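You operate a simulated robot arm through the tools that you are given. There is no shell and no other tool. Be economical: measure what you need, move in short steps, check, and stop when the job is done.

You are at the controls of a simulated two-armed robot. One attempt, no reset.

Task
Put the blue tub from the top of the wooden bench on the top of the small wooden bench. Fetch the tape roll and set it in the brown carton on the top of the steel bench. Put the green pouch on the top of the steel bench away on the top of the packing bench. The order is free. Set down upright: blue tub.
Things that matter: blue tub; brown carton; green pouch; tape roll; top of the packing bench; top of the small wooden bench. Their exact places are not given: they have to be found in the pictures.

The check looks at the end state, three seconds after you hand in, the way a careful person would. Anything else that was tipped, shoved, dropped, spilled or broken makes it a failure.

Robot
Two 7-joint arms with vacuum grippers on one trunk, on a base that drives. Base frame: it is fixed to the floor where the robot stands at the start and does not move with it; the origin is under the middle of the robot, x ahead of it, y to its left, z up; the surface under the hand at the start is at about z = 800. Readings come in mm, degrees, newtons and seconds.
The left shoulder is at the start at [70, 174, 1079], the right one opposite. With the tool pointing down near the work surface each hand reaches from about 340 to 800 mm from the robot's upright axis, wherever it stands, measured 20 degrees to its own side. Places, roughly: brown carton [500, -3250, 750]; green pouch [500, -4000, 750]; tape roll [500, -3000, 750]; top of the packing bench [700, 4700, 900]; top of the small wooden bench [2700, -1300, 800]. Payload 3.5 kg a hand.
Tool frame (each hand has its own): the origin (TCP) lies in the middle of the cups' lips, and z points out of the cups. The gripper has 2 cups of 32 mm across, covering 32 by 80 mm (tool x, y); the bellows give 10 mm. With the vacuum on, a cup seals on a smooth face that it is pressed against (1 to 4 N); it does not hold porous or soft things. The pull reaches 76 N.
Orientation is that of the tool frame in the base frame, as a unit quaternion [x, y, z, w]. With the cups facing straight down, the tool's x points along the base's -x, its y along +y and its z along -z.

Tools
- The arms move only by the tool play_rows. It takes "left_steps", "right_steps" or both (then of equal length, played together; a hand with none holds still); each is a list of rows, each an object of numbers (a shift or turn left out is 0, a gripper value left out holds the last): "tx", "ty", "tz": the shift along the tool's x, y, z in mm; "wx", "wy", "wz": the turn, a rotation vector about the tool's x, y, z in degrees; "valve": the vacuum: 1 switches it on, 0 off. In form: [{"tx": .., "ty": .., "tz": .., "wx": .., "wy": .., "wz": .., "valve": ..}, ...]. A call has 1 to 20 rows; each row is the pose to reach, as a shift and turn from the pose commanded when the call began, along the tool's axes at that moment. Rows are played at 5 a second. More than 50 mm and 8.6 degrees between two rows, or a gripper value outside its range, and nothing of the call is played. Where a pose cannot be reached the arm comes as near as it can. A force on the tool above 40 N (or 10 N above the force at the start of the call, whichever is more), or a blocked arm, ends the call early, and 0.2 s more pass. The pull builds up within a second once a cup has sealed. Time passes only in rows, and 0.2 s behind the last, so rows that repeat a pose give it time. The reply holds the time, the measured pose of the TCP, the force on the tool along the base axes and the pull of the vacuum, in the units named above and with some noise, with the torque about the TCP (base axes, N m) and any sound that the robot's microphone picked up, and new pictures: "views" is both (left out), scene, wrist or none (wrist: the cameras of the hands that moved).
- Cameras (640 x 400 px; columns grow to the right, rows downward): "scene" is now at [132.4, 10, 1384.6]; the picture's right is [0.11, -0.99, 0.00], its down [-0.69, -0.07, -0.72] and it looks along [0.71, 0.08, -0.70] (base axes); focal length 270 px, centre (320, 200). "left" rides on the left gripper at [74, -19, -110] in its tool frame; the picture's right is [0.25, 0.97, 0.00], its down [-0.77, 0.20, -0.60] and it looks along [-0.58, 0.15, 0.80] (tool axes); focal length 218 px, centre (320, 200). "right" rides on the right gripper at [73, 19, -110] in its tool frame; the picture's right is [-0.25, 0.97, 0.00], its down [-0.77, -0.20, -0.60] and it looks along [-0.58, -0.15, 0.80] (tool axes); focal length 218 px, centre (320, 200).
- slide_trunk(by): slides the trunk up (or, below 0, down) by that many mm; the arms and the scene camera ride with it, the base frame stays. It gives what a move gives, with no picture.
- drive_base(legs): drives the robot by 1 to 6 legs, each [ahead, turn to the left] in mm and degrees, along the robot's own axes; the way and the turn of a leg run together, so that a leg with both is an arc; at most 1500 mm and 180 degrees a leg. The arms and the cameras ride along, it lands a little off, and it stops where it bumps. It gives what a move gives, and a new picture of the scene camera.
- head_to(pan, tilt): turns the head with the scene camera to pan (to the left, within 86 degrees either way) and tilt (down, from -29 to 69), counted from straight ahead of the robot. It gives what a move gives, and a new picture of the scene camera.
- probe_pixels(camera, pixels): for up to 12 pixels [column, row] of the newest picture of that camera ("zoom" is the newest enlarged one), the place [x, y, z] in the base frame of the surface seen there, good to about 2 mm. It takes no simulated time.
- enlarge(camera, box): a new picture of the part [left, top, right, bottom] of that camera's present view, enlarged. It takes no simulated time.
- job_done(): hands the job in; it is judged then, once.

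Work in short steps. Measure before you move; look again where a grasp or a placing could have gone wrong, and mend it. You have 110 turns and 260 pictures in all, those below and enlarged ones among them. Switch the vacuum off and draw the arms clear of the work before you hand the job in, unless the task says otherwise; then end with one line.

The tools are called after "Call:" as a command line: name --argument value ..., lists and objects as JSON in quotes. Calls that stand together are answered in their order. play_rows: Moves the arms, as the interface text tells. Its arguments: {"type":"object","properties":{"left_steps":{"type":"array","items":{"type":"object","properties":{"tx":{"type":"number"},"ty":{"type":"number"},"tz":{"type":"number"},"wx":{"type":"number"},"wy":{"type":"number"},"wz":{"type":"number"},"valve":{"type":"number"}}}},"right_steps":{"type":"array","items":{"type":"object","properties":{"tx":{"type":"number"},"ty":{"type":"number"},"tz":{"type":"number"},"wx":{"type":"number"},"wy":{"type":"number"},"wz":{"type":"number"},"valve":{"type":"number"}}}},"views":{"type":"string","enum":["both","scene","wrist","none"]}},"required":[]} The other tools are called the same way: slide_trunk (by) slides the trunk up or down; drive_base (legs) drives the base; head_to (pan, tilt) turns the head that bears the scene camera; probe_pixels (camera, pixels) gives the place of the surface under pixels of a picture; enlarge (camera, box) takes an enlarged picture of a part of a camera's view; job_done () hands the job in.

At the start:

```text
time_s: 0.0
left_eef_pos: [551.7, 202.4, 1057.7]
left_tcp_rot: [0.0, 1.0, 0.0, 0.0]
left_force: [-0.7, 0.1, 0.4]
left_moment: [-0.02, 0.01, -0.02]
left_pull: 0.2
right_eef_pos: [501.0, -170.6, 1027.0]
right_tcp_rot: [0.001, 1.0, 0.0, 0.001]
right_force: [0.1, 0.1, 0.0]
right_moment: [-0.01, 0.01, 0.01]
right_pull: 0.0
trunk travel left (down, up): [-575.0, 265.0]
robot x, y, heading: [1.5, -0.1, 0.2]
head pan, tilt: [6.1, 44.1]
```

scene: 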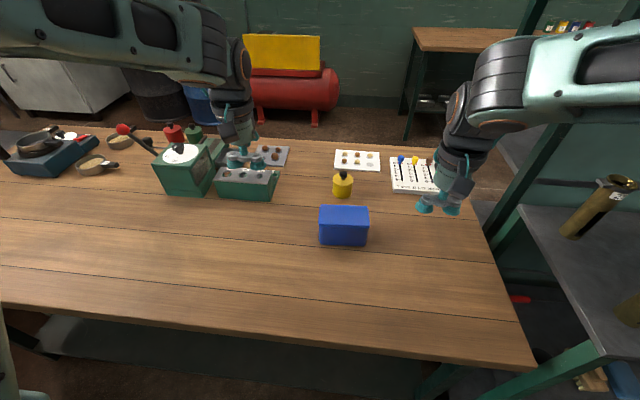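
right: 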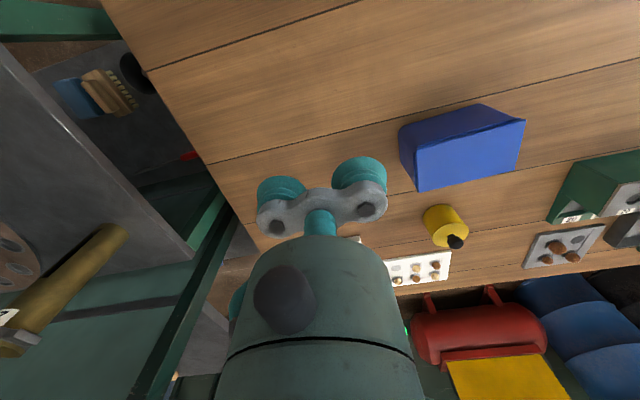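
left: 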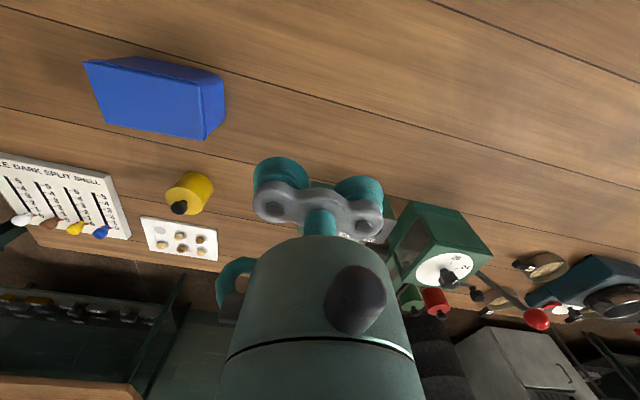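

The blue tub is at about (343,225) in the scene picture. I enlarge it and probe its top.

Call:
enlarge --camera "scene" --box '[270, 160, 430, 260]'

Call:
probe_pixels --camera "scene" --pixels '[[322, 208], [366, 208], [322, 222], [366, 222], [343, 215], [343, 235], [343, 247], [343, 260], [430, 60], [500, 340]]'

```text
4.00 times, centred on (350, 210) of scene
```

zoom: 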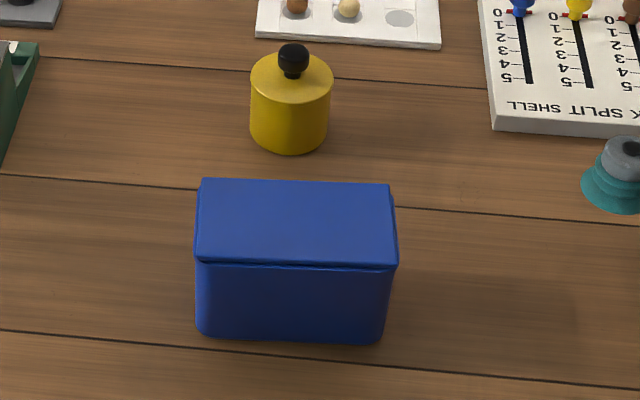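

```text
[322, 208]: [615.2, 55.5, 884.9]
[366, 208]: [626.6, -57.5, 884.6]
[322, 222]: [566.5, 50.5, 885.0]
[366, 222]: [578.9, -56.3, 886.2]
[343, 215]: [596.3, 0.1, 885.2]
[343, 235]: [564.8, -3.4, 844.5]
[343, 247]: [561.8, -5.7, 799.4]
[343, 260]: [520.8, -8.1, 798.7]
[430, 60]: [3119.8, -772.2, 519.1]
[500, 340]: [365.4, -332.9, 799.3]
```

The tub's top is at z≈885, centred about [597,-1], turned by about 6°. I move the right hand above it, staying high.

Call:
play_rows --right_steps '[{"tx": -24, "ty": 42, "wz": -1.5}, {"tx": -48, "ty": 85, "wz": -3}, {"tx": -72, "ty": 128, "wz": -4.5}, {"tx": -96, "ty": 170, "wz": -5.8}, {"tx": -96, "ty": 170, "tz": 45, "wz": -5.8}, {"tx": -96, "ty": 170, "tz": 90, "wz": -5.8}, {"tx": -96, "ty": 170, "tz": 115, "wz": -5.8}, {"tx": -96, "ty": 170, "tz": 115, "wz": -5.8}]'

```text
time_s: 1.8
left_eef_pos: [551.2, 202.4, 1058.8]
left_tcp_rot: [0.001, 1.0, 0.0, 0.0]
left_force: [0.4, 0.8, -0.8]
left_moment: [0.0, -0.02, 0.03]
left_pull: 0.0
right_eef_pos: [598.0, -0.2, 911.0]
right_tcp_rot: [-0.049, 0.999, 0.001, 0.0]
right_force: [0.3, 0.6, -0.1]
right_moment: [-0.01, 0.02, -0.01]
right_pull: 0.0
trunk travel left (down, up): [-575.0, 265.0]
robot x, y, heading: [-1.8, 4.0, 0.1]
head pan, tilt: [6.1, 44.1]
```

scene: 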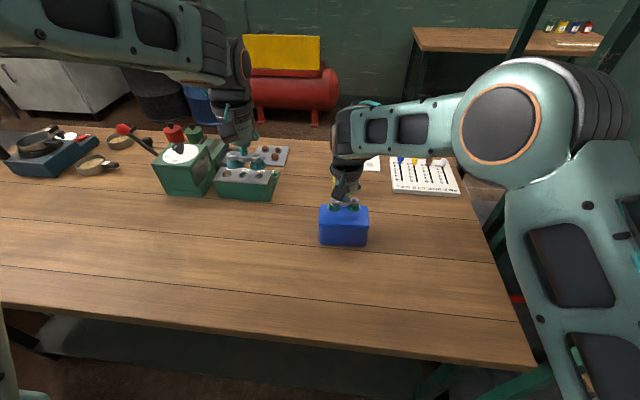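
right: 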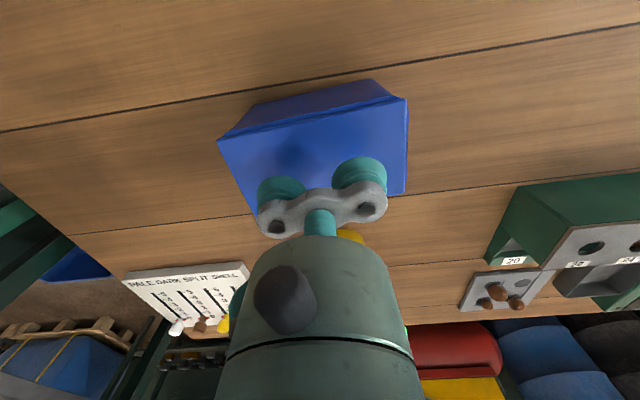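

The cups sit over the tub, aligned. Next I press down with the vacuum on, then lift slightly to see whether the lid stays on.

Call:
play_rows --right_steps '[{"tz": 12, "valve": 1}, {"tz": 22}, {"tz": 26}, {"tz": 29}, {"tz": 29}, {"tz": 29}, {"tz": 29}, {"tz": 29}, {"tz": 29}, {"tz": 20}, {"tz": 5}, {"tz": -10}, {"tz": -10}]'

Call:
enlarge --camera "scene" --box '[270, 160, 430, 260]'

```text
time_s: 4.6
left_eef_pos: [553.3, 202.8, 1058.3]
left_tcp_rot: [0.0, 1.0, 0.001, 0.0]
left_force: [0.1, -0.3, 0.1]
left_moment: [-0.01, -0.01, -0.02]
left_pull: 0.1
right_eef_pos: [597.2, 1.8, 921.9]
right_tcp_rot: [-0.049, 0.999, 0.0, 0.001]
right_force: [-0.2, -0.1, -0.5]
right_moment: [0.02, 0.01, -0.03]
right_pull: 75.6
trunk travel left (down, up): [-575.0, 265.0]
robot x, y, heading: [-0.4, -1.2, 0.1]
head pan, tilt: [6.1, 44.1]
```

scene: 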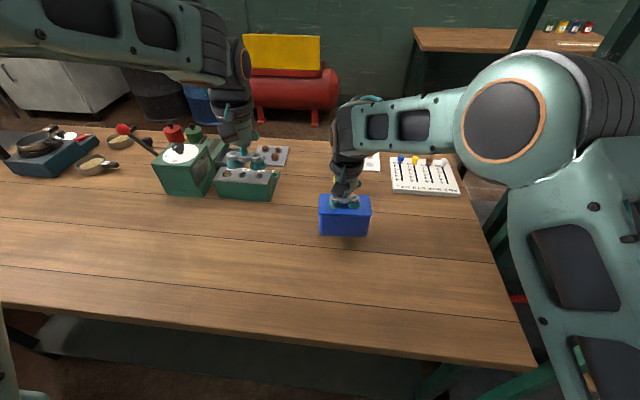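
right: 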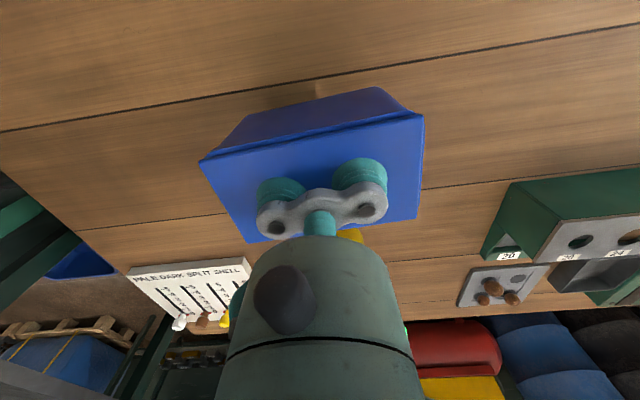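

```text
4.00 times, centred on (350, 210) of scene
```

zoom: 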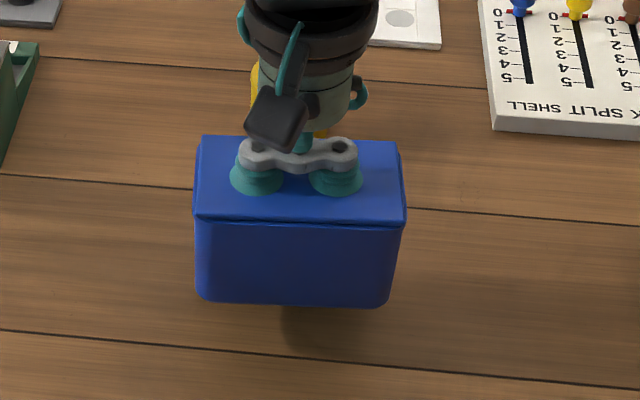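

The whole tub came up. I raise it, draw it in for carrying, and bring the left hand nearer too.

Call:
play_rows --right_steps '[{"tz": -45}, {"tz": -90}, {"tz": -135}, {"tz": -170}, {"tz": -170, "tx": 45, "ty": -40}, {"tz": -170, "tx": 90, "ty": -80}, {"tz": -170, "tx": 135, "ty": -120}, {"tz": -170, "tx": 180, "ty": -140}]' --left_steps '[{"tz": 0}, {"tz": -10}, {"tz": -20}, {"tz": -20, "tx": 20}, {"tz": -20, "tx": 60}, {"tz": -20, "tx": 100}, {"tz": -20, "tx": 130}, {"tz": -20, "tx": 150}]' --views "none"

Call:
head_to --pan -50 --tilt 25

Call:
head_to --pan -15 --tilt 20

```text
refused: row 5 steps farther than a row can; nothing moved
```

```text
time_s: 5.8
left_eef_pos: [552.1, 202.1, 1058.5]
left_tcp_rot: [0.001, 1.0, 0.0, 0.0]
left_force: [1.3, 1.2, -0.7]
left_moment: [-0.02, -0.03, -0.03]
left_pull: 0.0
right_eef_pos: [598.1, -0.8, 922.1]
right_tcp_rot: [-0.049, 0.999, 0.0, 0.0]
right_force: [-1.0, 0.1, -0.9]
right_moment: [0.01, 0.0, -0.02]
right_pull: 75.5
trunk travel left (down, up): [-575.0, 265.0]
robot x, y, heading: [0.0, -3.9, 0.0]
head pan, tilt: [-50.0, 25.0]
```

scene: 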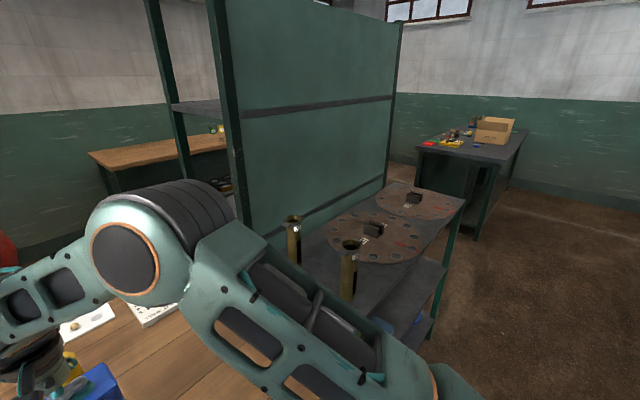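

```text
time_s: 6.9
left_eef_pos: [552.3, 203.6, 1058.7]
left_tcp_rot: [0.0, 1.0, 0.0, 0.0]
left_force: [0.3, -0.3, 0.6]
left_moment: [0.02, 0.0, 0.02]
left_pull: 0.1
right_eef_pos: [597.8, 0.9, 921.0]
right_tcp_rot: [-0.049, 0.999, 0.0, 0.0]
right_force: [0.1, 0.4, -1.7]
right_moment: [-0.03, -0.02, 0.01]
right_pull: 75.4
trunk travel left (down, up): [-575.0, 265.0]
robot x, y, heading: [-1.9, -2.0, 0.1]
head pan, tilt: [-15.0, 20.0]
```

scene: 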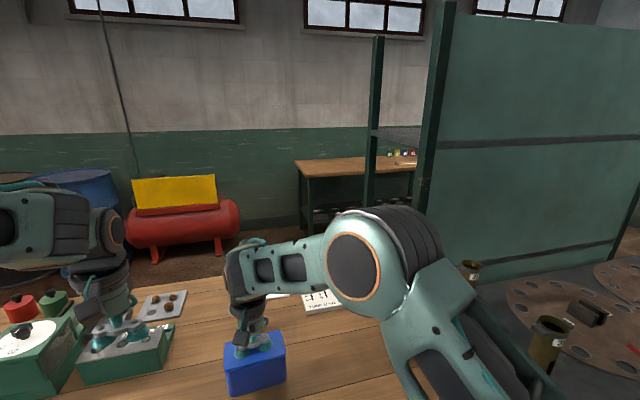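

A tall partition separates the small bench from here. I draw the arms in with smaller steps, then map the way.

Call:
play_rows --right_steps '[{"tz": -45}, {"tz": -90}, {"tz": -135}, {"tz": -165}, {"tz": -165, "tx": 32, "ty": -30}, {"tz": -165, "tx": 64, "ty": -60}, {"tz": -165, "tx": 96, "ty": -90}, {"tz": -165, "tx": 128, "ty": -120}, {"tz": -165, "tx": 160, "ty": -145}, {"tz": -165, "tx": 190, "ty": -165}, {"tz": -165, "tx": 190, "ty": -165}]' --left_steps '[{"tz": 0}, {"tz": -10}, {"tz": -20}, {"tz": -20, "tx": 20}, {"tz": -20, "tx": 55}, {"tz": -20, "tx": 90}, {"tz": -20, "tx": 120}, {"tz": -20, "tx": 150}, {"tz": -20, "tx": 150}, {"tz": -20, "tx": 150}, {"tz": -20, "tx": 150}]' --views "none"

Call:
head_to --pan -60 --tilt 35

```text
time_s: 9.3
left_eef_pos: [401.4, 203.1, 1079.2]
left_tcp_rot: [0.0, 1.0, 0.0, 0.0]
left_force: [0.1, 0.0, 0.3]
left_moment: [-0.02, 0.0, -0.03]
left_pull: 0.0
right_eef_pos: [424.8, -183.1, 1087.5]
right_tcp_rot: [-0.05, 0.999, -0.001, 0.001]
right_force: [0.6, 0.1, -1.6]
right_moment: [0.01, 0.0, -0.01]
right_pull: 75.5
trunk travel left (down, up): [-575.0, 265.0]
robot x, y, heading: [-0.4, -1.7, 0.0]
head pan, tilt: [-15.0, 20.0]
```

```text
time_s: 10.4
left_eef_pos: [402.1, 201.5, 1079.0]
left_tcp_rot: [0.0, 1.0, 0.0, 0.0]
left_force: [-0.3, -0.4, -0.4]
left_moment: [0.0, 0.01, -0.01]
left_pull: 0.0
right_eef_pos: [425.0, -183.2, 1087.6]
right_tcp_rot: [-0.049, 0.999, 0.0, 0.0]
right_force: [-0.3, 0.2, -0.5]
right_moment: [0.01, -0.02, -0.01]
right_pull: 75.1
trunk travel left (down, up): [-575.0, 265.0]
robot x, y, heading: [0.4, 0.1, 0.1]
head pan, tilt: [-60.0, 35.0]
```

scene: 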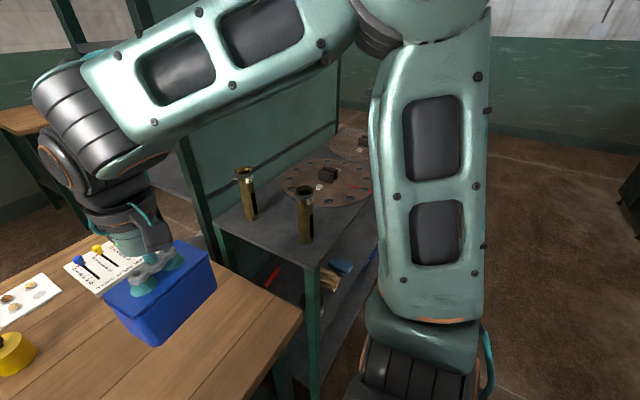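

I probe the shell shelf's corners, the bench edge and the floor in this picture before driving.

Call:
probe_pixels --camera "scene" --pixels '[[312, 268], [225, 215], [300, 310], [270, 375], [190, 150], [340, 90], [380, 240], [520, 300], [620, 350], [520, 150], [360, 360]]'

Call:
head_to --pan -85 --tilt 20

Call:
head_to --pan 85 --tilt 20

```text
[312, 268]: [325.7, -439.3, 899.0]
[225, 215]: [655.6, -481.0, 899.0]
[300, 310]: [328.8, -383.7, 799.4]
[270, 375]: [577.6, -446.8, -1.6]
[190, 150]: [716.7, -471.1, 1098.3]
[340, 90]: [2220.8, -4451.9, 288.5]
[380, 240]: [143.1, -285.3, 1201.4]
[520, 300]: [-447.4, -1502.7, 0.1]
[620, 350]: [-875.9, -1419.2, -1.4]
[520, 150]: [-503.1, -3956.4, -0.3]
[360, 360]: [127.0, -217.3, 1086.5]
```

```text
time_s: 11.3
left_eef_pos: [401.5, 201.0, 1077.9]
left_tcp_rot: [0.0, 1.0, 0.0, -0.001]
left_force: [0.6, 0.5, -0.1]
left_moment: [0.04, 0.0, 0.01]
left_pull: 0.1
right_eef_pos: [426.0, -183.2, 1087.2]
right_tcp_rot: [-0.049, 0.999, 0.0, -0.001]
right_force: [-0.1, 0.5, -1.6]
right_moment: [0.02, 0.0, 0.01]
right_pull: 75.3
trunk travel left (down, up): [-575.0, 265.0]
robot x, y, heading: [0.0, -0.2, 0.1]
head pan, tilt: [-85.0, 20.0]
```

scene: 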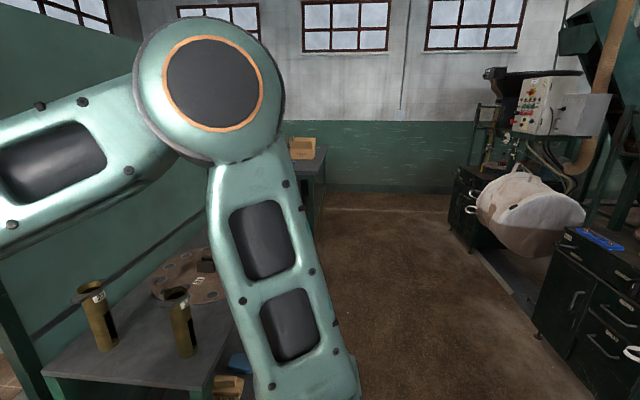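

```text
time_s: 13.8
left_eef_pos: [401.4, 202.4, 1079.2]
left_tcp_rot: [-0.001, 1.0, 0.0, 0.0]
left_force: [0.2, -0.1, -0.2]
left_moment: [-0.03, 0.02, 0.02]
left_pull: 0.0
right_eef_pos: [425.0, -182.8, 1087.7]
right_tcp_rot: [-0.049, 0.999, 0.0, 0.0]
right_force: [0.9, 0.0, -0.3]
right_moment: [0.0, -0.02, 0.02]
right_pull: 76.1
trunk travel left (down, up): [-575.0, 265.0]
robot x, y, heading: [-0.3, 2.3, 0.0]
head pan, tilt: [85.0, 20.0]
```

scene: 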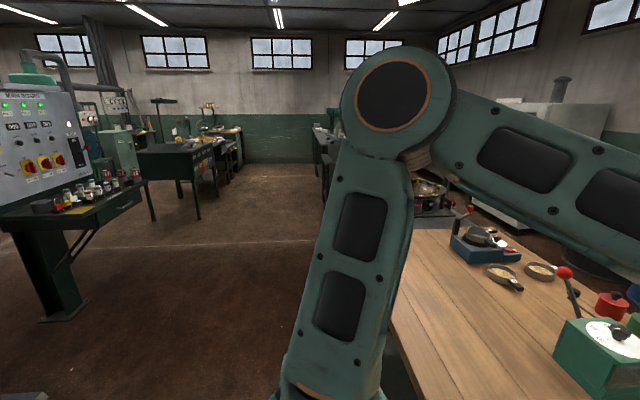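

I probe the console at (45,310) and the floor in this left view to know the free space behind me.

Call:
probe_pixels --camera "scene" --pixels '[[85, 312], [145, 183], [30, 390], [200, 215], [240, 160], [322, 190], [400, 310], [330, 140], [150, 150]]'

Call:
drive_base --legs '[[-250, 0], [0, -90]]'

```text
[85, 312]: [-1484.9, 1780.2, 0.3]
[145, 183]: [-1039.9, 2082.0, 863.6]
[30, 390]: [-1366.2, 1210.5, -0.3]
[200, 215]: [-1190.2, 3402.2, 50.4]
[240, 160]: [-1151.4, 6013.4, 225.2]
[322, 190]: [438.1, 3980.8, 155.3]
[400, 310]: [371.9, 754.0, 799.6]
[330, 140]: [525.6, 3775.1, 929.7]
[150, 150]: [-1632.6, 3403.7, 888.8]
```

```text
time_s: 19.4
left_eef_pos: [-46.2, -395.1, 1079.7]
left_tcp_rot: [0.698, 0.716, 0.0, 0.0]
left_force: [-1.1, -0.4, -0.1]
left_moment: [0.04, -0.01, 0.0]
left_pull: 0.0
right_eef_pos: [-429.1, -428.2, 1087.4]
right_tcp_rot: [0.662, 0.75, 0.0, 0.0]
right_force: [0.4, -0.2, -0.4]
right_moment: [0.0, -0.02, -0.04]
right_pull: 75.5
trunk travel left (down, up): [-575.0, 265.0]
robot x, y, heading: [-264.0, 2.1, -88.6]
head pan, tilt: [85.0, 20.0]
```

scene: 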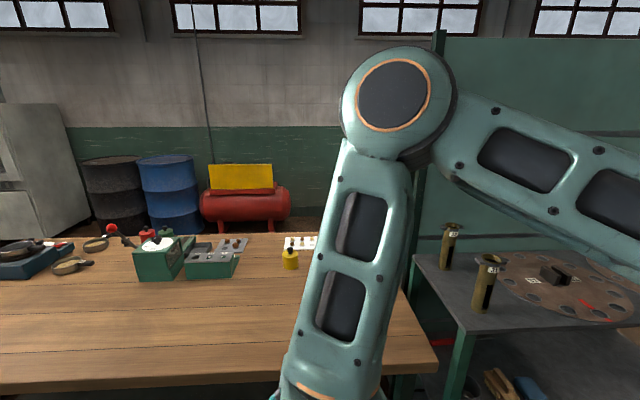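

Now facing along −y. I look ahead to plan the route around the partition.

Call:
head_to --pan 0 --tilt 20

Call:
head_to --pan 30 --tilt 20

```text
time_s: 21.0
left_eef_pos: [-47.9, -395.4, 1078.4]
left_tcp_rot: [0.697, 0.717, 0.0, 0.0]
left_force: [0.2, -0.5, -0.4]
left_moment: [-0.04, 0.04, -0.02]
left_pull: 0.1
right_eef_pos: [-430.4, -428.3, 1087.3]
right_tcp_rot: [0.661, 0.75, 0.0, -0.001]
right_force: [1.4, 0.1, -0.8]
right_moment: [-0.01, 0.0, -0.02]
right_pull: 76.0
trunk travel left (down, up): [-575.0, 265.0]
robot x, y, heading: [-253.7, 1.9, -88.5]
head pan, tilt: [0.0, 20.0]
```

scene: 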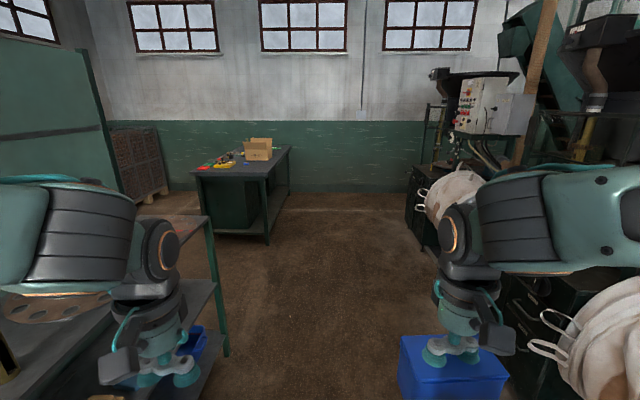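

```text
time_s: 22.0
left_eef_pos: [-45.4, -393.6, 1079.1]
left_tcp_rot: [0.698, 0.716, 0.001, 0.0]
left_force: [0.1, 0.3, -0.5]
left_moment: [0.0, -0.02, -0.02]
left_pull: 0.1
right_eef_pos: [-429.5, -429.0, 1086.1]
right_tcp_rot: [0.661, 0.75, 0.0, 0.0]
right_force: [-1.5, 0.6, -1.1]
right_moment: [0.0, 0.03, -0.01]
right_pull: 75.5
trunk travel left (down, up): [-575.0, 265.0]
robot x, y, heading: [-258.3, 6.4, -88.6]
head pan, tilt: [30.0, 20.0]
```

scene: 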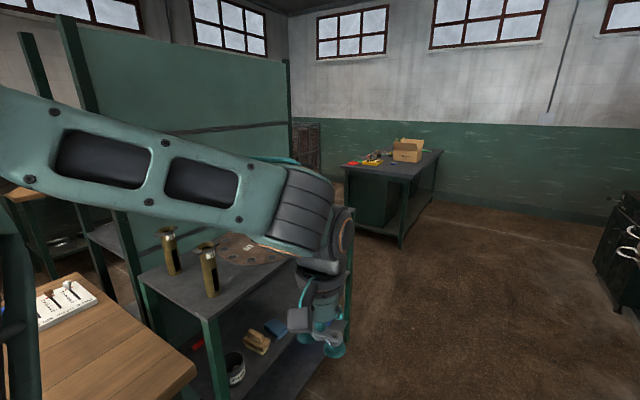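

The steel bench with the carton is ahead at (400,165). I probe it, the panel's far end and the gap between them.

Call:
probe_pixels --camera "scene" --pixels '[[286, 150], [345, 168], [402, 180], [440, 152], [402, 245], [405, 145], [372, 161], [305, 150], [350, 240], [205, 320], [320, 172]]'

Call:
enlarge --camera "scene" --box '[270, 110, 470, 250]'

```text
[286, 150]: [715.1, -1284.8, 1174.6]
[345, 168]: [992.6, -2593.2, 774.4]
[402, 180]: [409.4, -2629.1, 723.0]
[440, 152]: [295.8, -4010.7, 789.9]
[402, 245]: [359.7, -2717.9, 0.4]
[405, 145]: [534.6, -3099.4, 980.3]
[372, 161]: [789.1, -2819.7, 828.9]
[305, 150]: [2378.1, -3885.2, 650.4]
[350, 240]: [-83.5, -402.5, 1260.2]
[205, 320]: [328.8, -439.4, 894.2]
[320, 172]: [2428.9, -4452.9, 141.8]
```

```text
2.86 times, centred on (370, 180) of scene
```

zoom: 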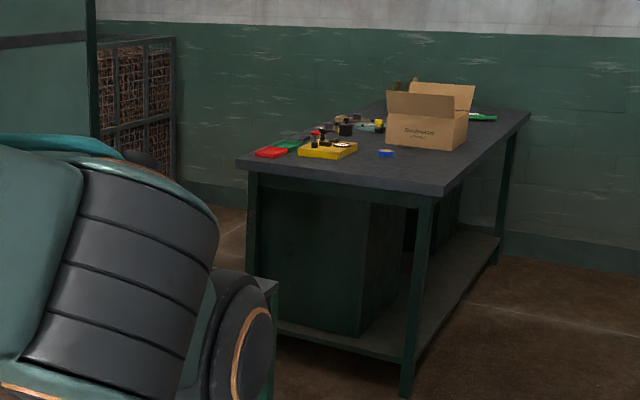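

The gap between the panel end (y≈−1290) and the steel bench (y≈−2600) is wide enough. I drive to its middle line and turn to face +x.

Call:
drive_base --legs '[[1000, 0], [950, 0], [0, 89]]'

Call:
head_to --pan 25 --tilt 20

```text
time_s: 35.5
left_eef_pos: [224.9, -1758.6, 1080.3]
left_tcp_rot: [0.011, 1.0, -0.001, -0.001]
left_force: [0.2, -0.3, 0.6]
left_moment: [-0.02, 0.0, 0.0]
left_pull: 0.0
right_eef_pos: [239.2, -2144.4, 1086.7]
right_tcp_rot: [-0.039, 0.999, 0.0, 0.0]
right_force: [0.7, -0.5, -1.2]
right_moment: [0.02, 0.01, 0.05]
right_pull: 75.4
trunk travel left (down, up): [-575.0, 265.0]
robot x, y, heading: [-179.6, -1952.4, -1.3]
head pan, tilt: [30.0, 20.0]
```

scene: 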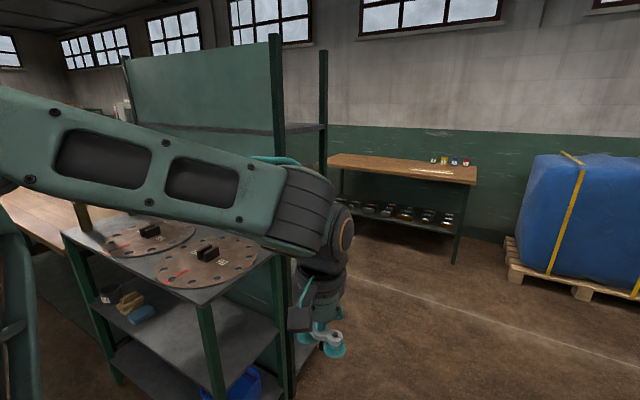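

```text
time_s: 36.1
left_eef_pos: [223.6, -1760.2, 1080.0]
left_tcp_rot: [0.011, 1.0, 0.0, 0.0]
left_force: [-0.1, 0.1, 1.1]
left_moment: [-0.02, 0.01, 0.02]
left_pull: 0.0
right_eef_pos: [239.4, -2144.7, 1087.8]
right_tcp_rot: [-0.039, 0.999, 0.0, -0.001]
right_force: [-0.3, -0.5, -1.2]
right_moment: [-0.02, 0.01, 0.0]
right_pull: 75.4
trunk travel left (down, up): [-575.0, 265.0]
robot x, y, heading: [-181.2, -1953.0, -1.3]
head pan, tilt: [25.0, 20.0]
```

scene: 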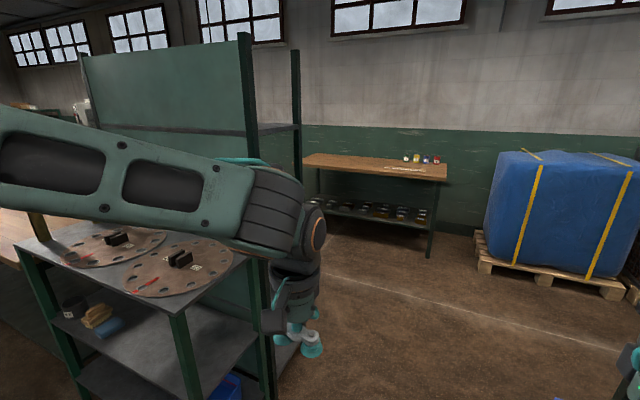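

I probe the small bench's top edges, its legs and the pallet.

Call:
probe_pixels --camera "scene" --pixels '[[310, 160], [443, 179], [445, 168], [430, 256], [405, 172], [430, 160], [380, 165], [480, 262], [297, 200], [268, 395], [500, 200]]'

Call:
enlarge --camera "scene" --box '[280, 120, 480, 260]'

```text
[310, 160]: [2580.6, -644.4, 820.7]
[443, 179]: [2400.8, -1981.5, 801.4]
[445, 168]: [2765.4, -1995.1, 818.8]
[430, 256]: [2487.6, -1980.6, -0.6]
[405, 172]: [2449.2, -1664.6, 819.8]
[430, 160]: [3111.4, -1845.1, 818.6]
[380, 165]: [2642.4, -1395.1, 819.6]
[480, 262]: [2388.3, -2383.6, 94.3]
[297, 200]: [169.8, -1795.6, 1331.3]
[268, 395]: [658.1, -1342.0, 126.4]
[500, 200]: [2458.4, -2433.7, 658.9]
```

```text
2.86 times, centred on (380, 190) of scene
```

zoom: 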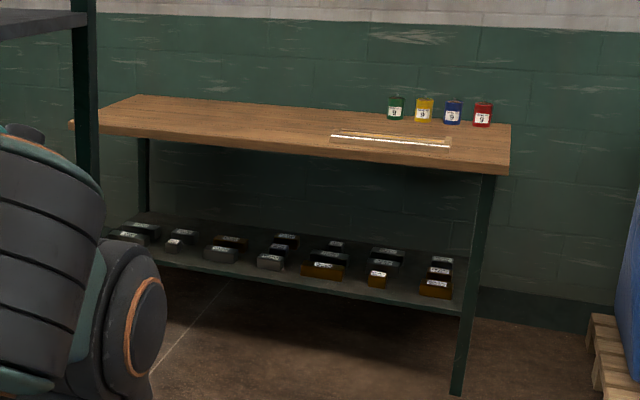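

The small bench top is at z≈819, spanning x from 2400 and y −1980..−640, with free space near y≈−1250. I drive to about [2000,−1150] facing it.

Call:
drive_base --legs '[[1000, 0], [550, 0], [0, 53], [1000, 0]]'

```text
time_s: 51.5
left_eef_pos: [2054.8, -696.8, 1079.2]
left_tcp_rot: [-0.453, 0.892, 0.0, 0.0]
left_force: [0.9, 0.5, 0.2]
left_moment: [-0.01, -0.02, 0.02]
left_pull: 0.1
right_eef_pos: [2380.3, -903.4, 1087.5]
right_tcp_rot: [-0.497, 0.868, 0.0, 0.0]
right_force: [1.0, 0.8, -0.1]
right_moment: [-0.01, 0.05, 0.01]
right_pull: 75.3
trunk travel left (down, up): [-575.0, 265.0]
robot x, y, heading: [1981.4, -1139.4, 54.2]
head pan, tilt: [25.0, 20.0]
```

scene: 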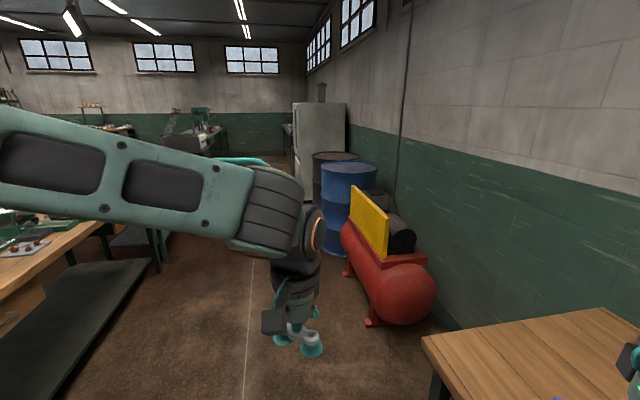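

Now I turn to face the bench squarely.

Call:
drive_base --legs '[[0, -54.2]]'

Call:
head_to --pan -10 --tilt 42

```text
time_s: 54.4
left_eef_pos: [2389.7, -953.0, 1078.6]
left_tcp_rot: [0.02, 1.0, 0.0, 0.0]
left_force: [-0.8, 0.3, -0.4]
left_moment: [0.01, 0.01, 0.04]
left_pull: 0.0
right_eef_pos: [2399.6, -1339.5, 1087.4]
right_tcp_rot: [-0.031, 1.0, 0.0, -0.001]
right_force: [-0.8, 0.3, -0.2]
right_moment: [-0.02, 0.0, 0.02]
right_pull: 75.4
trunk travel left (down, up): [-575.0, 265.0]
robot x, y, heading: [1986.1, -1143.3, -2.2]
head pan, tilt: [25.0, 20.0]
```

scene: 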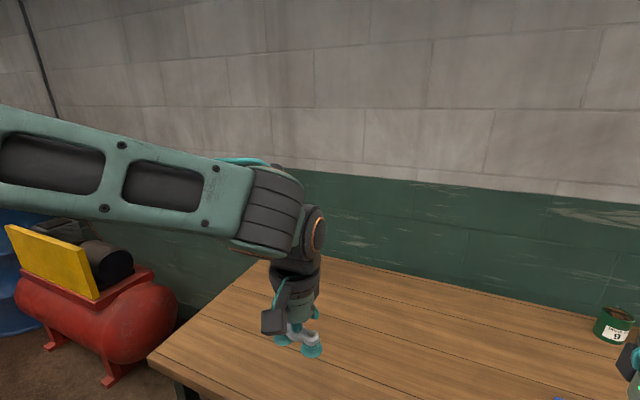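

```text
time_s: 55.4
left_eef_pos: [2391.0, -953.7, 1079.8]
left_tcp_rot: [0.019, 1.0, -0.001, 0.0]
left_force: [-0.1, -0.2, 0.4]
left_moment: [0.0, -0.01, 0.02]
left_pull: 0.0
right_eef_pos: [2399.8, -1339.7, 1087.4]
right_tcp_rot: [-0.03, 1.0, 0.0, 0.0]
right_force: [-0.1, 0.0, -0.6]
right_moment: [-0.02, 0.03, -0.04]
right_pull: 75.7
trunk travel left (down, up): [-575.0, 265.0]
robot x, y, heading: [1982.1, -1142.0, -2.1]
head pan, tilt: [-10.0, 42.0]
```

scene: 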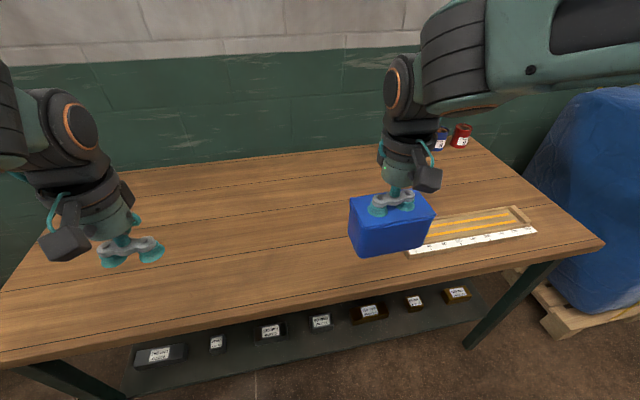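

I probe the level/ruler's near end (408,253) and the table where the tub will go, around (330,240).

Call:
probe_pixels --camera "scene" --pixels '[[408, 253], [430, 228], [330, 240], [300, 220], [340, 200], [350, 280], [330, 311]]'

```text
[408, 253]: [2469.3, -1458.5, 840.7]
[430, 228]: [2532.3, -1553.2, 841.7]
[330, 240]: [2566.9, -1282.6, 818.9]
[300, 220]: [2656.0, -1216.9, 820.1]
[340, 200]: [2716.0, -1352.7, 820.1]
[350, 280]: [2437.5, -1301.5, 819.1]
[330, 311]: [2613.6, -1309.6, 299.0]
```

I carry the tub over [2590,−1240] and lower it to just above the top.

Call:
play_rows --right_steps '[{"tx": -40, "ty": 18}, {"tx": -80, "ty": 36}, {"tx": -120, "ty": 54}, {"tx": -160, "ty": 72}, {"tx": -196, "ty": 88}, {"tx": -196, "ty": 88, "tz": 45}, {"tx": -196, "ty": 88, "tz": 90}, {"tx": -196, "ty": 88, "tz": 135}, {"tx": -196, "ty": 88, "tz": 165}, {"tx": -196, "ty": 88, "tz": 165}]' --views "scene"

Call:
enlarge --camera "scene" --box '[250, 160, 410, 260]'

```text
time_s: 57.6
left_eef_pos: [2391.2, -952.7, 1079.2]
left_tcp_rot: [0.02, 1.0, 0.001, 0.0]
left_force: [0.5, 0.1, 0.1]
left_moment: [0.02, -0.03, 0.02]
left_pull: 0.0
right_eef_pos: [2588.0, -1241.1, 924.8]
right_tcp_rot: [-0.03, 1.0, 0.001, 0.0]
right_force: [0.2, -0.5, -0.5]
right_moment: [0.03, -0.03, 0.01]
right_pull: 75.6
trunk travel left (down, up): [-575.0, 265.0]
robot x, y, heading: [1981.9, -1137.2, -2.1]
head pan, tilt: [-10.0, 42.0]
```

scene: 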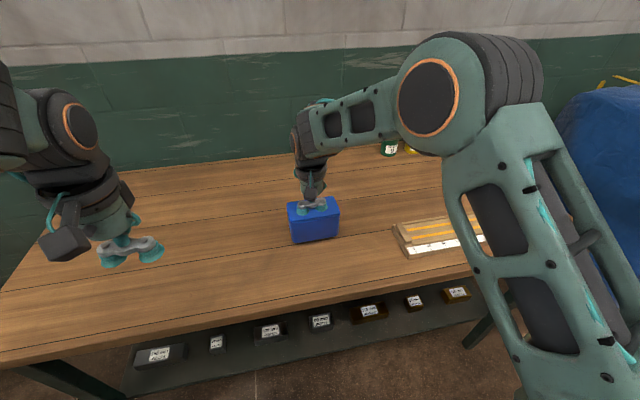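

```text
4.00 times, centred on (330, 210) of scene
```

zoom: 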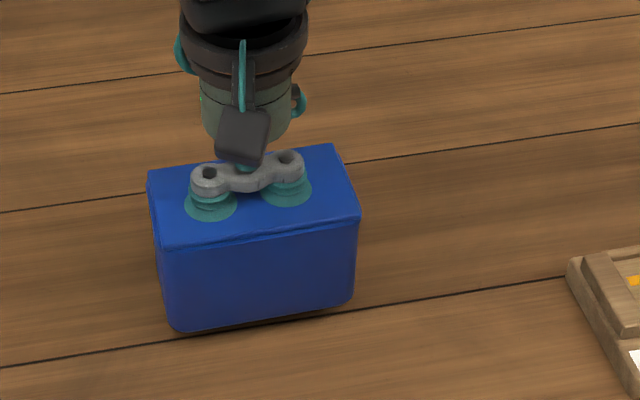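

Tub hangs level, about 20 mm above the top. I lower gently and check the force.

Call:
play_rows --right_steps '[{"tz": 6}, {"tz": 12}, {"tz": 16}, {"tz": 19}, {"tz": 21}, {"tz": 22}, {"tz": 22}]' --views "none"

Call:
enlarge --camera "scene" --box '[250, 160, 410, 260]'

```text
time_s: 59.2
left_eef_pos: [2389.1, -953.1, 1080.5]
left_tcp_rot: [0.019, 1.0, 0.001, 0.001]
left_force: [-0.9, -0.5, -0.5]
left_moment: [0.0, -0.02, 0.0]
left_pull: 0.1
right_eef_pos: [2589.7, -1238.9, 904.1]
right_tcp_rot: [-0.029, 1.0, 0.0, 0.003]
right_force: [6.6, -2.0, 27.4]
right_moment: [-0.1, 0.06, 0.0]
right_pull: 75.2
trunk travel left (down, up): [-575.0, 265.0]
robot x, y, heading: [1981.4, -1142.0, -2.3]
head pan, tilt: [-10.0, 42.0]
```

```text
4.00 times, centred on (330, 210) of scene
```

zoom: 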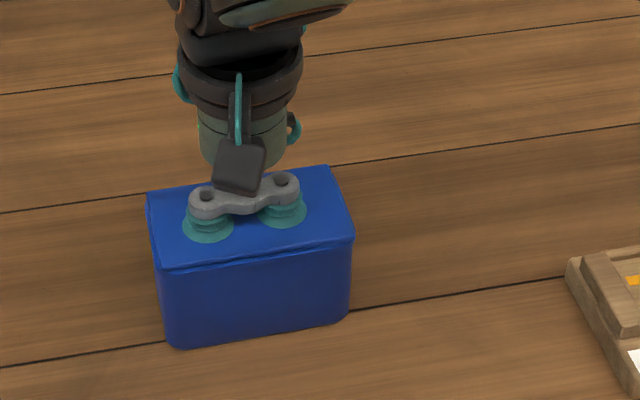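

Contact at 27 N. I ease up slightly, release, wait, and rise straight.

Call:
play_rows --right_steps '[{"tz": -2}, {"tz": -2, "valve": 0}, {"tz": -2}, {"tz": -2}, {"tz": -2}, {"tz": -2}, {"tz": -8}, {"tz": -20}, {"tz": -50}, {"tz": -95}, {"tz": -140}, {"tz": -180}]' --views "scene"

Call:
enlarge --camera "scene" --box '[250, 160, 410, 260]'

```text
time_s: 61.8
left_eef_pos: [2390.2, -952.8, 1079.8]
left_tcp_rot: [0.019, 1.0, 0.0, -0.001]
left_force: [-0.8, -0.4, 0.1]
left_moment: [0.02, -0.02, -0.03]
left_pull: 0.1
right_eef_pos: [2588.2, -1236.1, 1082.6]
right_tcp_rot: [-0.03, 1.0, -0.001, 0.0]
right_force: [0.1, -1.0, 0.3]
right_moment: [-0.03, -0.02, 0.02]
right_pull: 0.1
trunk travel left (down, up): [-575.0, 265.0]
robot x, y, heading: [1981.2, -1140.3, -2.2]
head pan, tilt: [-10.0, 42.0]
```

scene: 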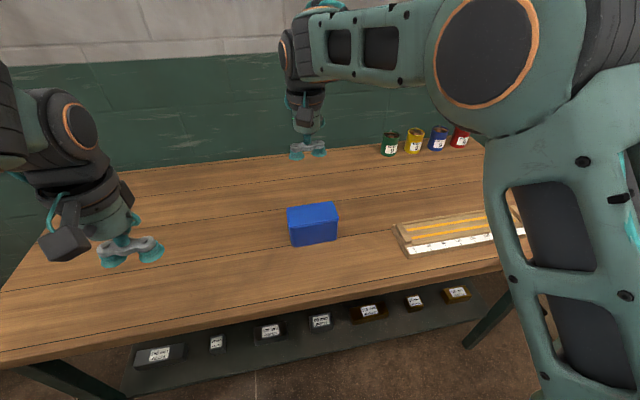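

```text
4.00 times, centred on (330, 210) of scene
```

zoom: 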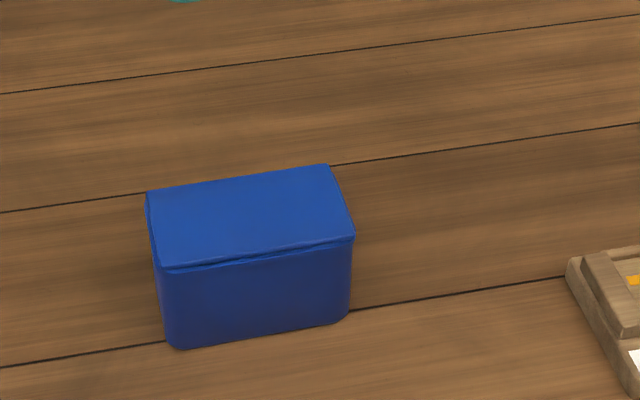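

The tub stands well. I draw the right hand back and start the drive to the steel bench.

Call:
play_rows --right_steps '[{"tx": 40, "ty": -18}, {"tx": 80, "ty": -36}, {"tx": 120, "ty": -54}, {"tx": 160, "ty": -72}, {"tx": 195, "ty": -88}]' --views "none"

Call:
drive_base --legs '[[0, -125], [1010, 0], [0, -53], [800, 0], [750, 0]]'

```text
time_s: 63.0
left_eef_pos: [2390.5, -955.9, 1079.8]
left_tcp_rot: [0.02, 1.0, 0.001, 0.0]
left_force: [0.2, -0.7, 0.4]
left_moment: [0.09, 0.01, -0.01]
left_pull: 0.0
right_eef_pos: [2400.4, -1341.9, 1079.9]
right_tcp_rot: [-0.031, 1.0, 0.002, 0.0]
right_force: [-1.2, 0.2, 0.0]
right_moment: [0.04, 0.01, -0.02]
right_pull: 0.1
trunk travel left (down, up): [-575.0, 265.0]
robot x, y, heading: [1982.7, -1139.3, -2.5]
head pan, tilt: [-10.0, 42.0]
```

```text
time_s: 83.5
left_eef_pos: [-580.2, -2278.0, 1079.5]
left_tcp_rot: [1.0, 0.026, -0.001, 0.001]
left_force: [0.4, 0.3, 0.7]
left_moment: [-0.03, 0.01, -0.03]
left_pull: 0.1
right_eef_pos: [-625.6, -1894.3, 1079.5]
right_tcp_rot: [0.997, 0.076, 0.0, 0.0]
right_force: [-0.3, -0.3, -0.7]
right_moment: [0.01, 0.0, -0.02]
right_pull: 0.1
trunk travel left (down, up): [-575.0, 265.0]
robot x, y, heading: [-190.8, -2052.6, -176.9]
head pan, tilt: [-10.0, 42.0]
```

scene: 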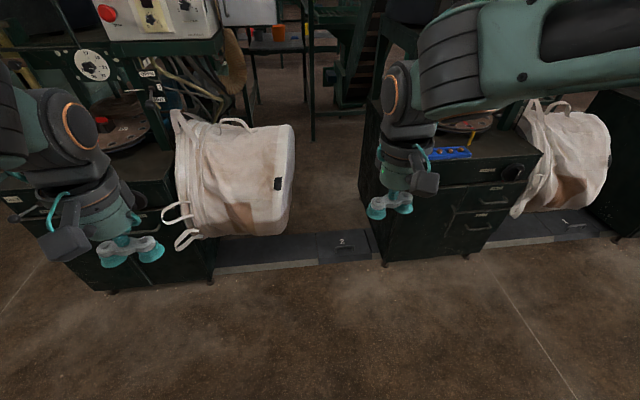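

I turn to −y, drive alongside the steel bench, and turn to face it.

Call:
drive_base --legs '[[0, 87], [1000, 0], [0, 90]]'

Call:
head_to --pan 0 --tilt 42

```text
time_s: 96.2
left_eef_pos: [208.9, -2843.1, 1078.6]
left_tcp_rot: [-0.007, 1.0, -0.001, -0.001]
left_force: [0.4, -0.4, 0.2]
left_moment: [0.03, -0.03, -0.01]
left_pull: 0.1
right_eef_pos: [240.1, -3226.3, 1080.4]
right_tcp_rot: [-0.057, 0.998, 0.001, -0.001]
right_force: [-0.3, 1.0, 0.5]
right_moment: [0.0, 0.04, 0.0]
right_pull: 0.1
trunk travel left (down, up): [-575.0, 265.0]
robot x, y, heading: [-185.5, -3051.3, 1.0]
head pan, tilt: [-10.0, 42.0]
```

scene: 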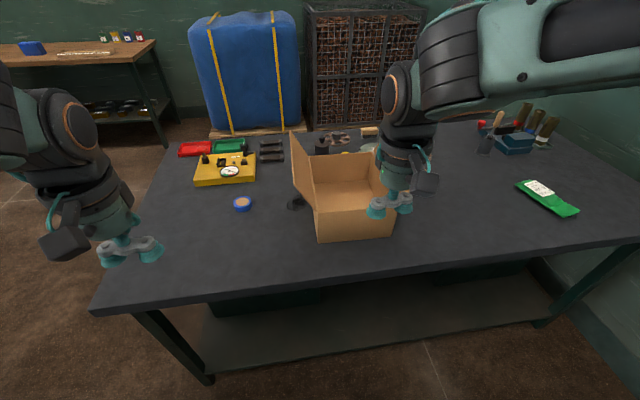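

```text
time_s: 96.9
left_eef_pos: [209.6, -2842.9, 1079.5]
left_tcp_rot: [-0.007, 1.0, 0.0, 0.0]
left_force: [-0.4, 0.4, 0.7]
left_moment: [-0.04, 0.01, 0.01]
left_pull: 0.2
right_eef_pos: [239.3, -3225.8, 1079.9]
right_tcp_rot: [-0.056, 0.998, 0.0, 0.001]
right_force: [0.2, -0.6, 0.6]
right_moment: [-0.01, -0.02, -0.01]
right_pull: 0.1
trunk travel left (down, up): [-575.0, 265.0]
robot x, y, heading: [-191.3, -3051.6, 1.1]
head pan, tilt: [0.0, 42.0]
```

scene: 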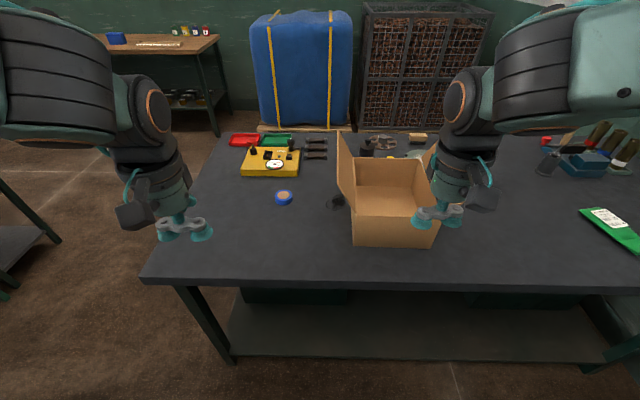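

The tape roll is at (284,197) and the open carton at (390,200). I enlarge the tape roll and the carton.

Call:
enlarge --camera "scene" --box '[244, 172, 324, 222]'

Call:
probe_pixels --camera "zoom" --pixels '[[320, 190], [300, 190], [340, 190], [320, 160], [320, 220], [260, 190], [380, 190], [320, 240], [270, 240], [200, 300], [320, 158]]'

Call:
probe_pixels --camera "scene" --pixels '[[352, 210], [432, 210], [356, 182], [424, 186], [390, 205], [390, 240], [345, 160], [434, 155], [390, 160], [365, 165], [335, 202], [610, 225]]'

```text
8.00 times, centred on (284, 197) of scene
```

zoom: 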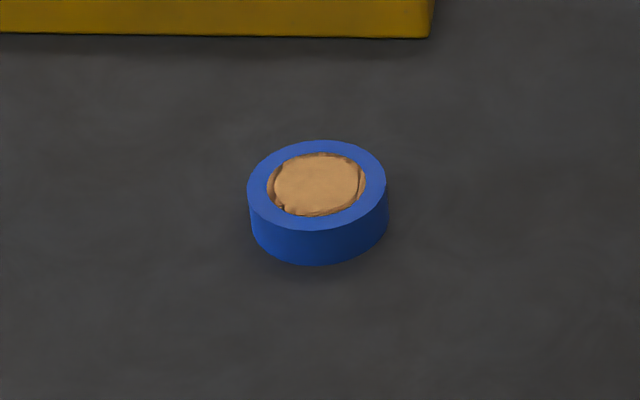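

```text
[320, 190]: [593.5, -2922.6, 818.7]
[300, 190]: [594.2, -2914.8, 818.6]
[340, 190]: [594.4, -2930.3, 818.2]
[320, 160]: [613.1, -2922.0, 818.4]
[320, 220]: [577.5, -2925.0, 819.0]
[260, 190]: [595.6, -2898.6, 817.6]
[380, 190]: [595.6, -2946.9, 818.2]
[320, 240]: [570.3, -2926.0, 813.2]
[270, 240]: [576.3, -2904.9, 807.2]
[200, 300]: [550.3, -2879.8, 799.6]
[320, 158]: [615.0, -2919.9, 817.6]
```

```text
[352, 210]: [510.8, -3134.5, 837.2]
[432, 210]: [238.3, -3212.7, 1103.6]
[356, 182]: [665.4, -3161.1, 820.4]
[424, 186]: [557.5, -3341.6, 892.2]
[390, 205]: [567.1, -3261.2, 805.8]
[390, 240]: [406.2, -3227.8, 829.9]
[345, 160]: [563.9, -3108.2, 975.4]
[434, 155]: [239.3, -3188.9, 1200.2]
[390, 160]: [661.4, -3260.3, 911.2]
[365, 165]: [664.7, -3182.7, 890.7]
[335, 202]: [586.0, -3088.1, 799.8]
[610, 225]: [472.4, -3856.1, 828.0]
```

The tape roll is a ~56 mm ring with a flush core, centred at [596,−2922], top z≈818. I check the bench edge and then drive ~120 mm closer.

Call:
probe_pixels --camera "scene" --pixels '[[340, 276], [150, 272], [440, 276], [405, 245], [352, 243]]'

Call:
drive_base --legs '[[120, 0]]'

```text
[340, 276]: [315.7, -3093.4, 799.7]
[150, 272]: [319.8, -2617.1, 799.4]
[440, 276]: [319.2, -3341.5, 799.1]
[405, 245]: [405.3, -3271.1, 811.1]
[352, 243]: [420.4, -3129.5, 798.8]
```

```text
time_s: 98.1
left_eef_pos: [328.2, -2842.6, 1079.5]
left_tcp_rot: [-0.007, 1.0, 0.0, 0.0]
left_force: [0.0, -1.0, 0.2]
left_moment: [-0.02, 0.02, -0.03]
left_pull: 0.1
right_eef_pos: [357.9, -3225.4, 1079.9]
right_tcp_rot: [-0.057, 0.998, 0.0, 0.0]
right_force: [-0.7, -0.1, -0.3]
right_moment: [-0.02, 0.0, 0.0]
right_pull: 0.1
trunk travel left (down, up): [-575.0, 265.0]
robot x, y, heading: [-71.6, -3048.8, 0.8]
head pan, tilt: [0.0, 42.0]
```

scene: 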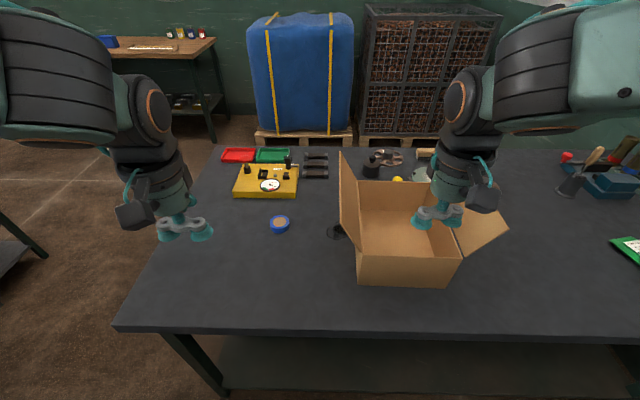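

I bring the left hand over the roll so that its −y cup (24 mm off the TCP) will sit on the core, stopping at z≈860.

Call:
play_rows --left_steps '[{"tx": -45, "ty": -10}, {"tx": -90, "ty": -20}, {"tx": -135, "ty": -30}, {"tx": -180, "ty": -40}, {"tx": -225, "ty": -50}, {"tx": -267, "ty": -59}, {"tx": -267, "ty": -59, "tz": 45}, {"tx": -267, "ty": -59, "tz": 90}, {"tx": -267, "ty": -59, "tz": 135}, {"tx": -267, "ty": -59, "tz": 180}, {"tx": -267, "ty": -59, "tz": 220}, {"tx": -267, "ty": -59, "tz": 220}]'

Call:
enlarge --camera "left" --box '[240, 100, 400, 200]'

Call:
enlarge --camera "scene" --box '[230, 190, 330, 252]'

```text
time_s: 100.7
left_eef_pos: [590.7, -2895.8, 856.4]
left_tcp_rot: [-0.007, 1.0, 0.0, 0.001]
left_force: [-0.5, 0.5, 0.8]
left_moment: [-0.01, -0.03, -0.01]
left_pull: 0.1
right_eef_pos: [357.3, -3226.1, 1080.6]
right_tcp_rot: [-0.056, 0.998, 0.0, 0.0]
right_force: [-0.5, -0.2, -0.2]
right_moment: [0.0, -0.02, 0.0]
right_pull: 0.1
trunk travel left (down, up): [-575.0, 265.0]
robot x, y, heading: [-71.7, -3051.4, 0.8]
head pan, tilt: [0.0, 42.0]
```

scene: 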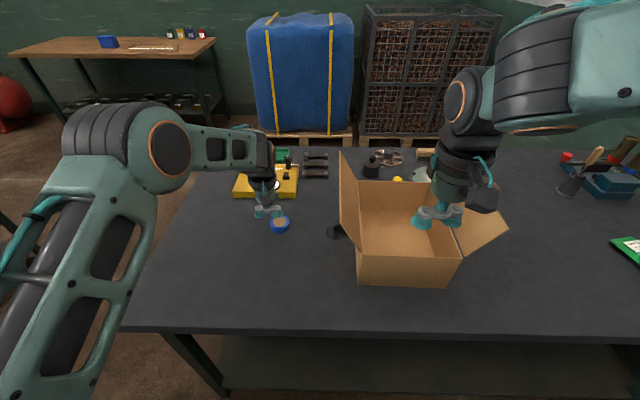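
left: 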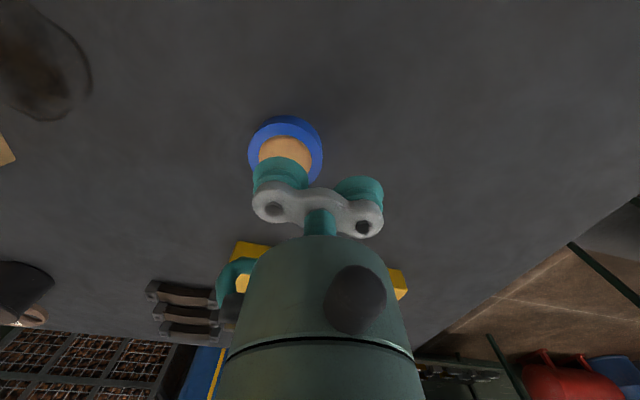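

```text
4.00 times, centred on (320, 150) of left
```

zoom: 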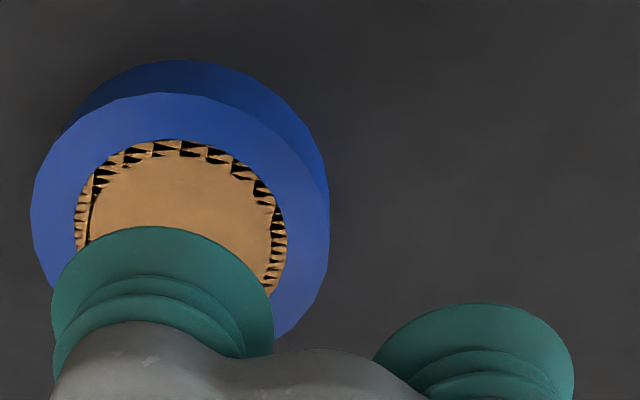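

```text
6.40 times, centred on (280, 221) of scene
```

zoom: 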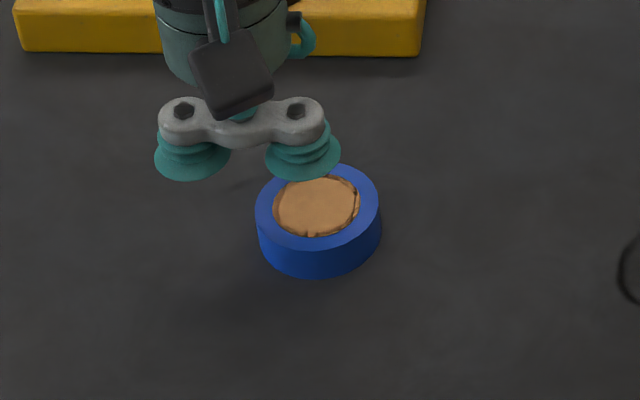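

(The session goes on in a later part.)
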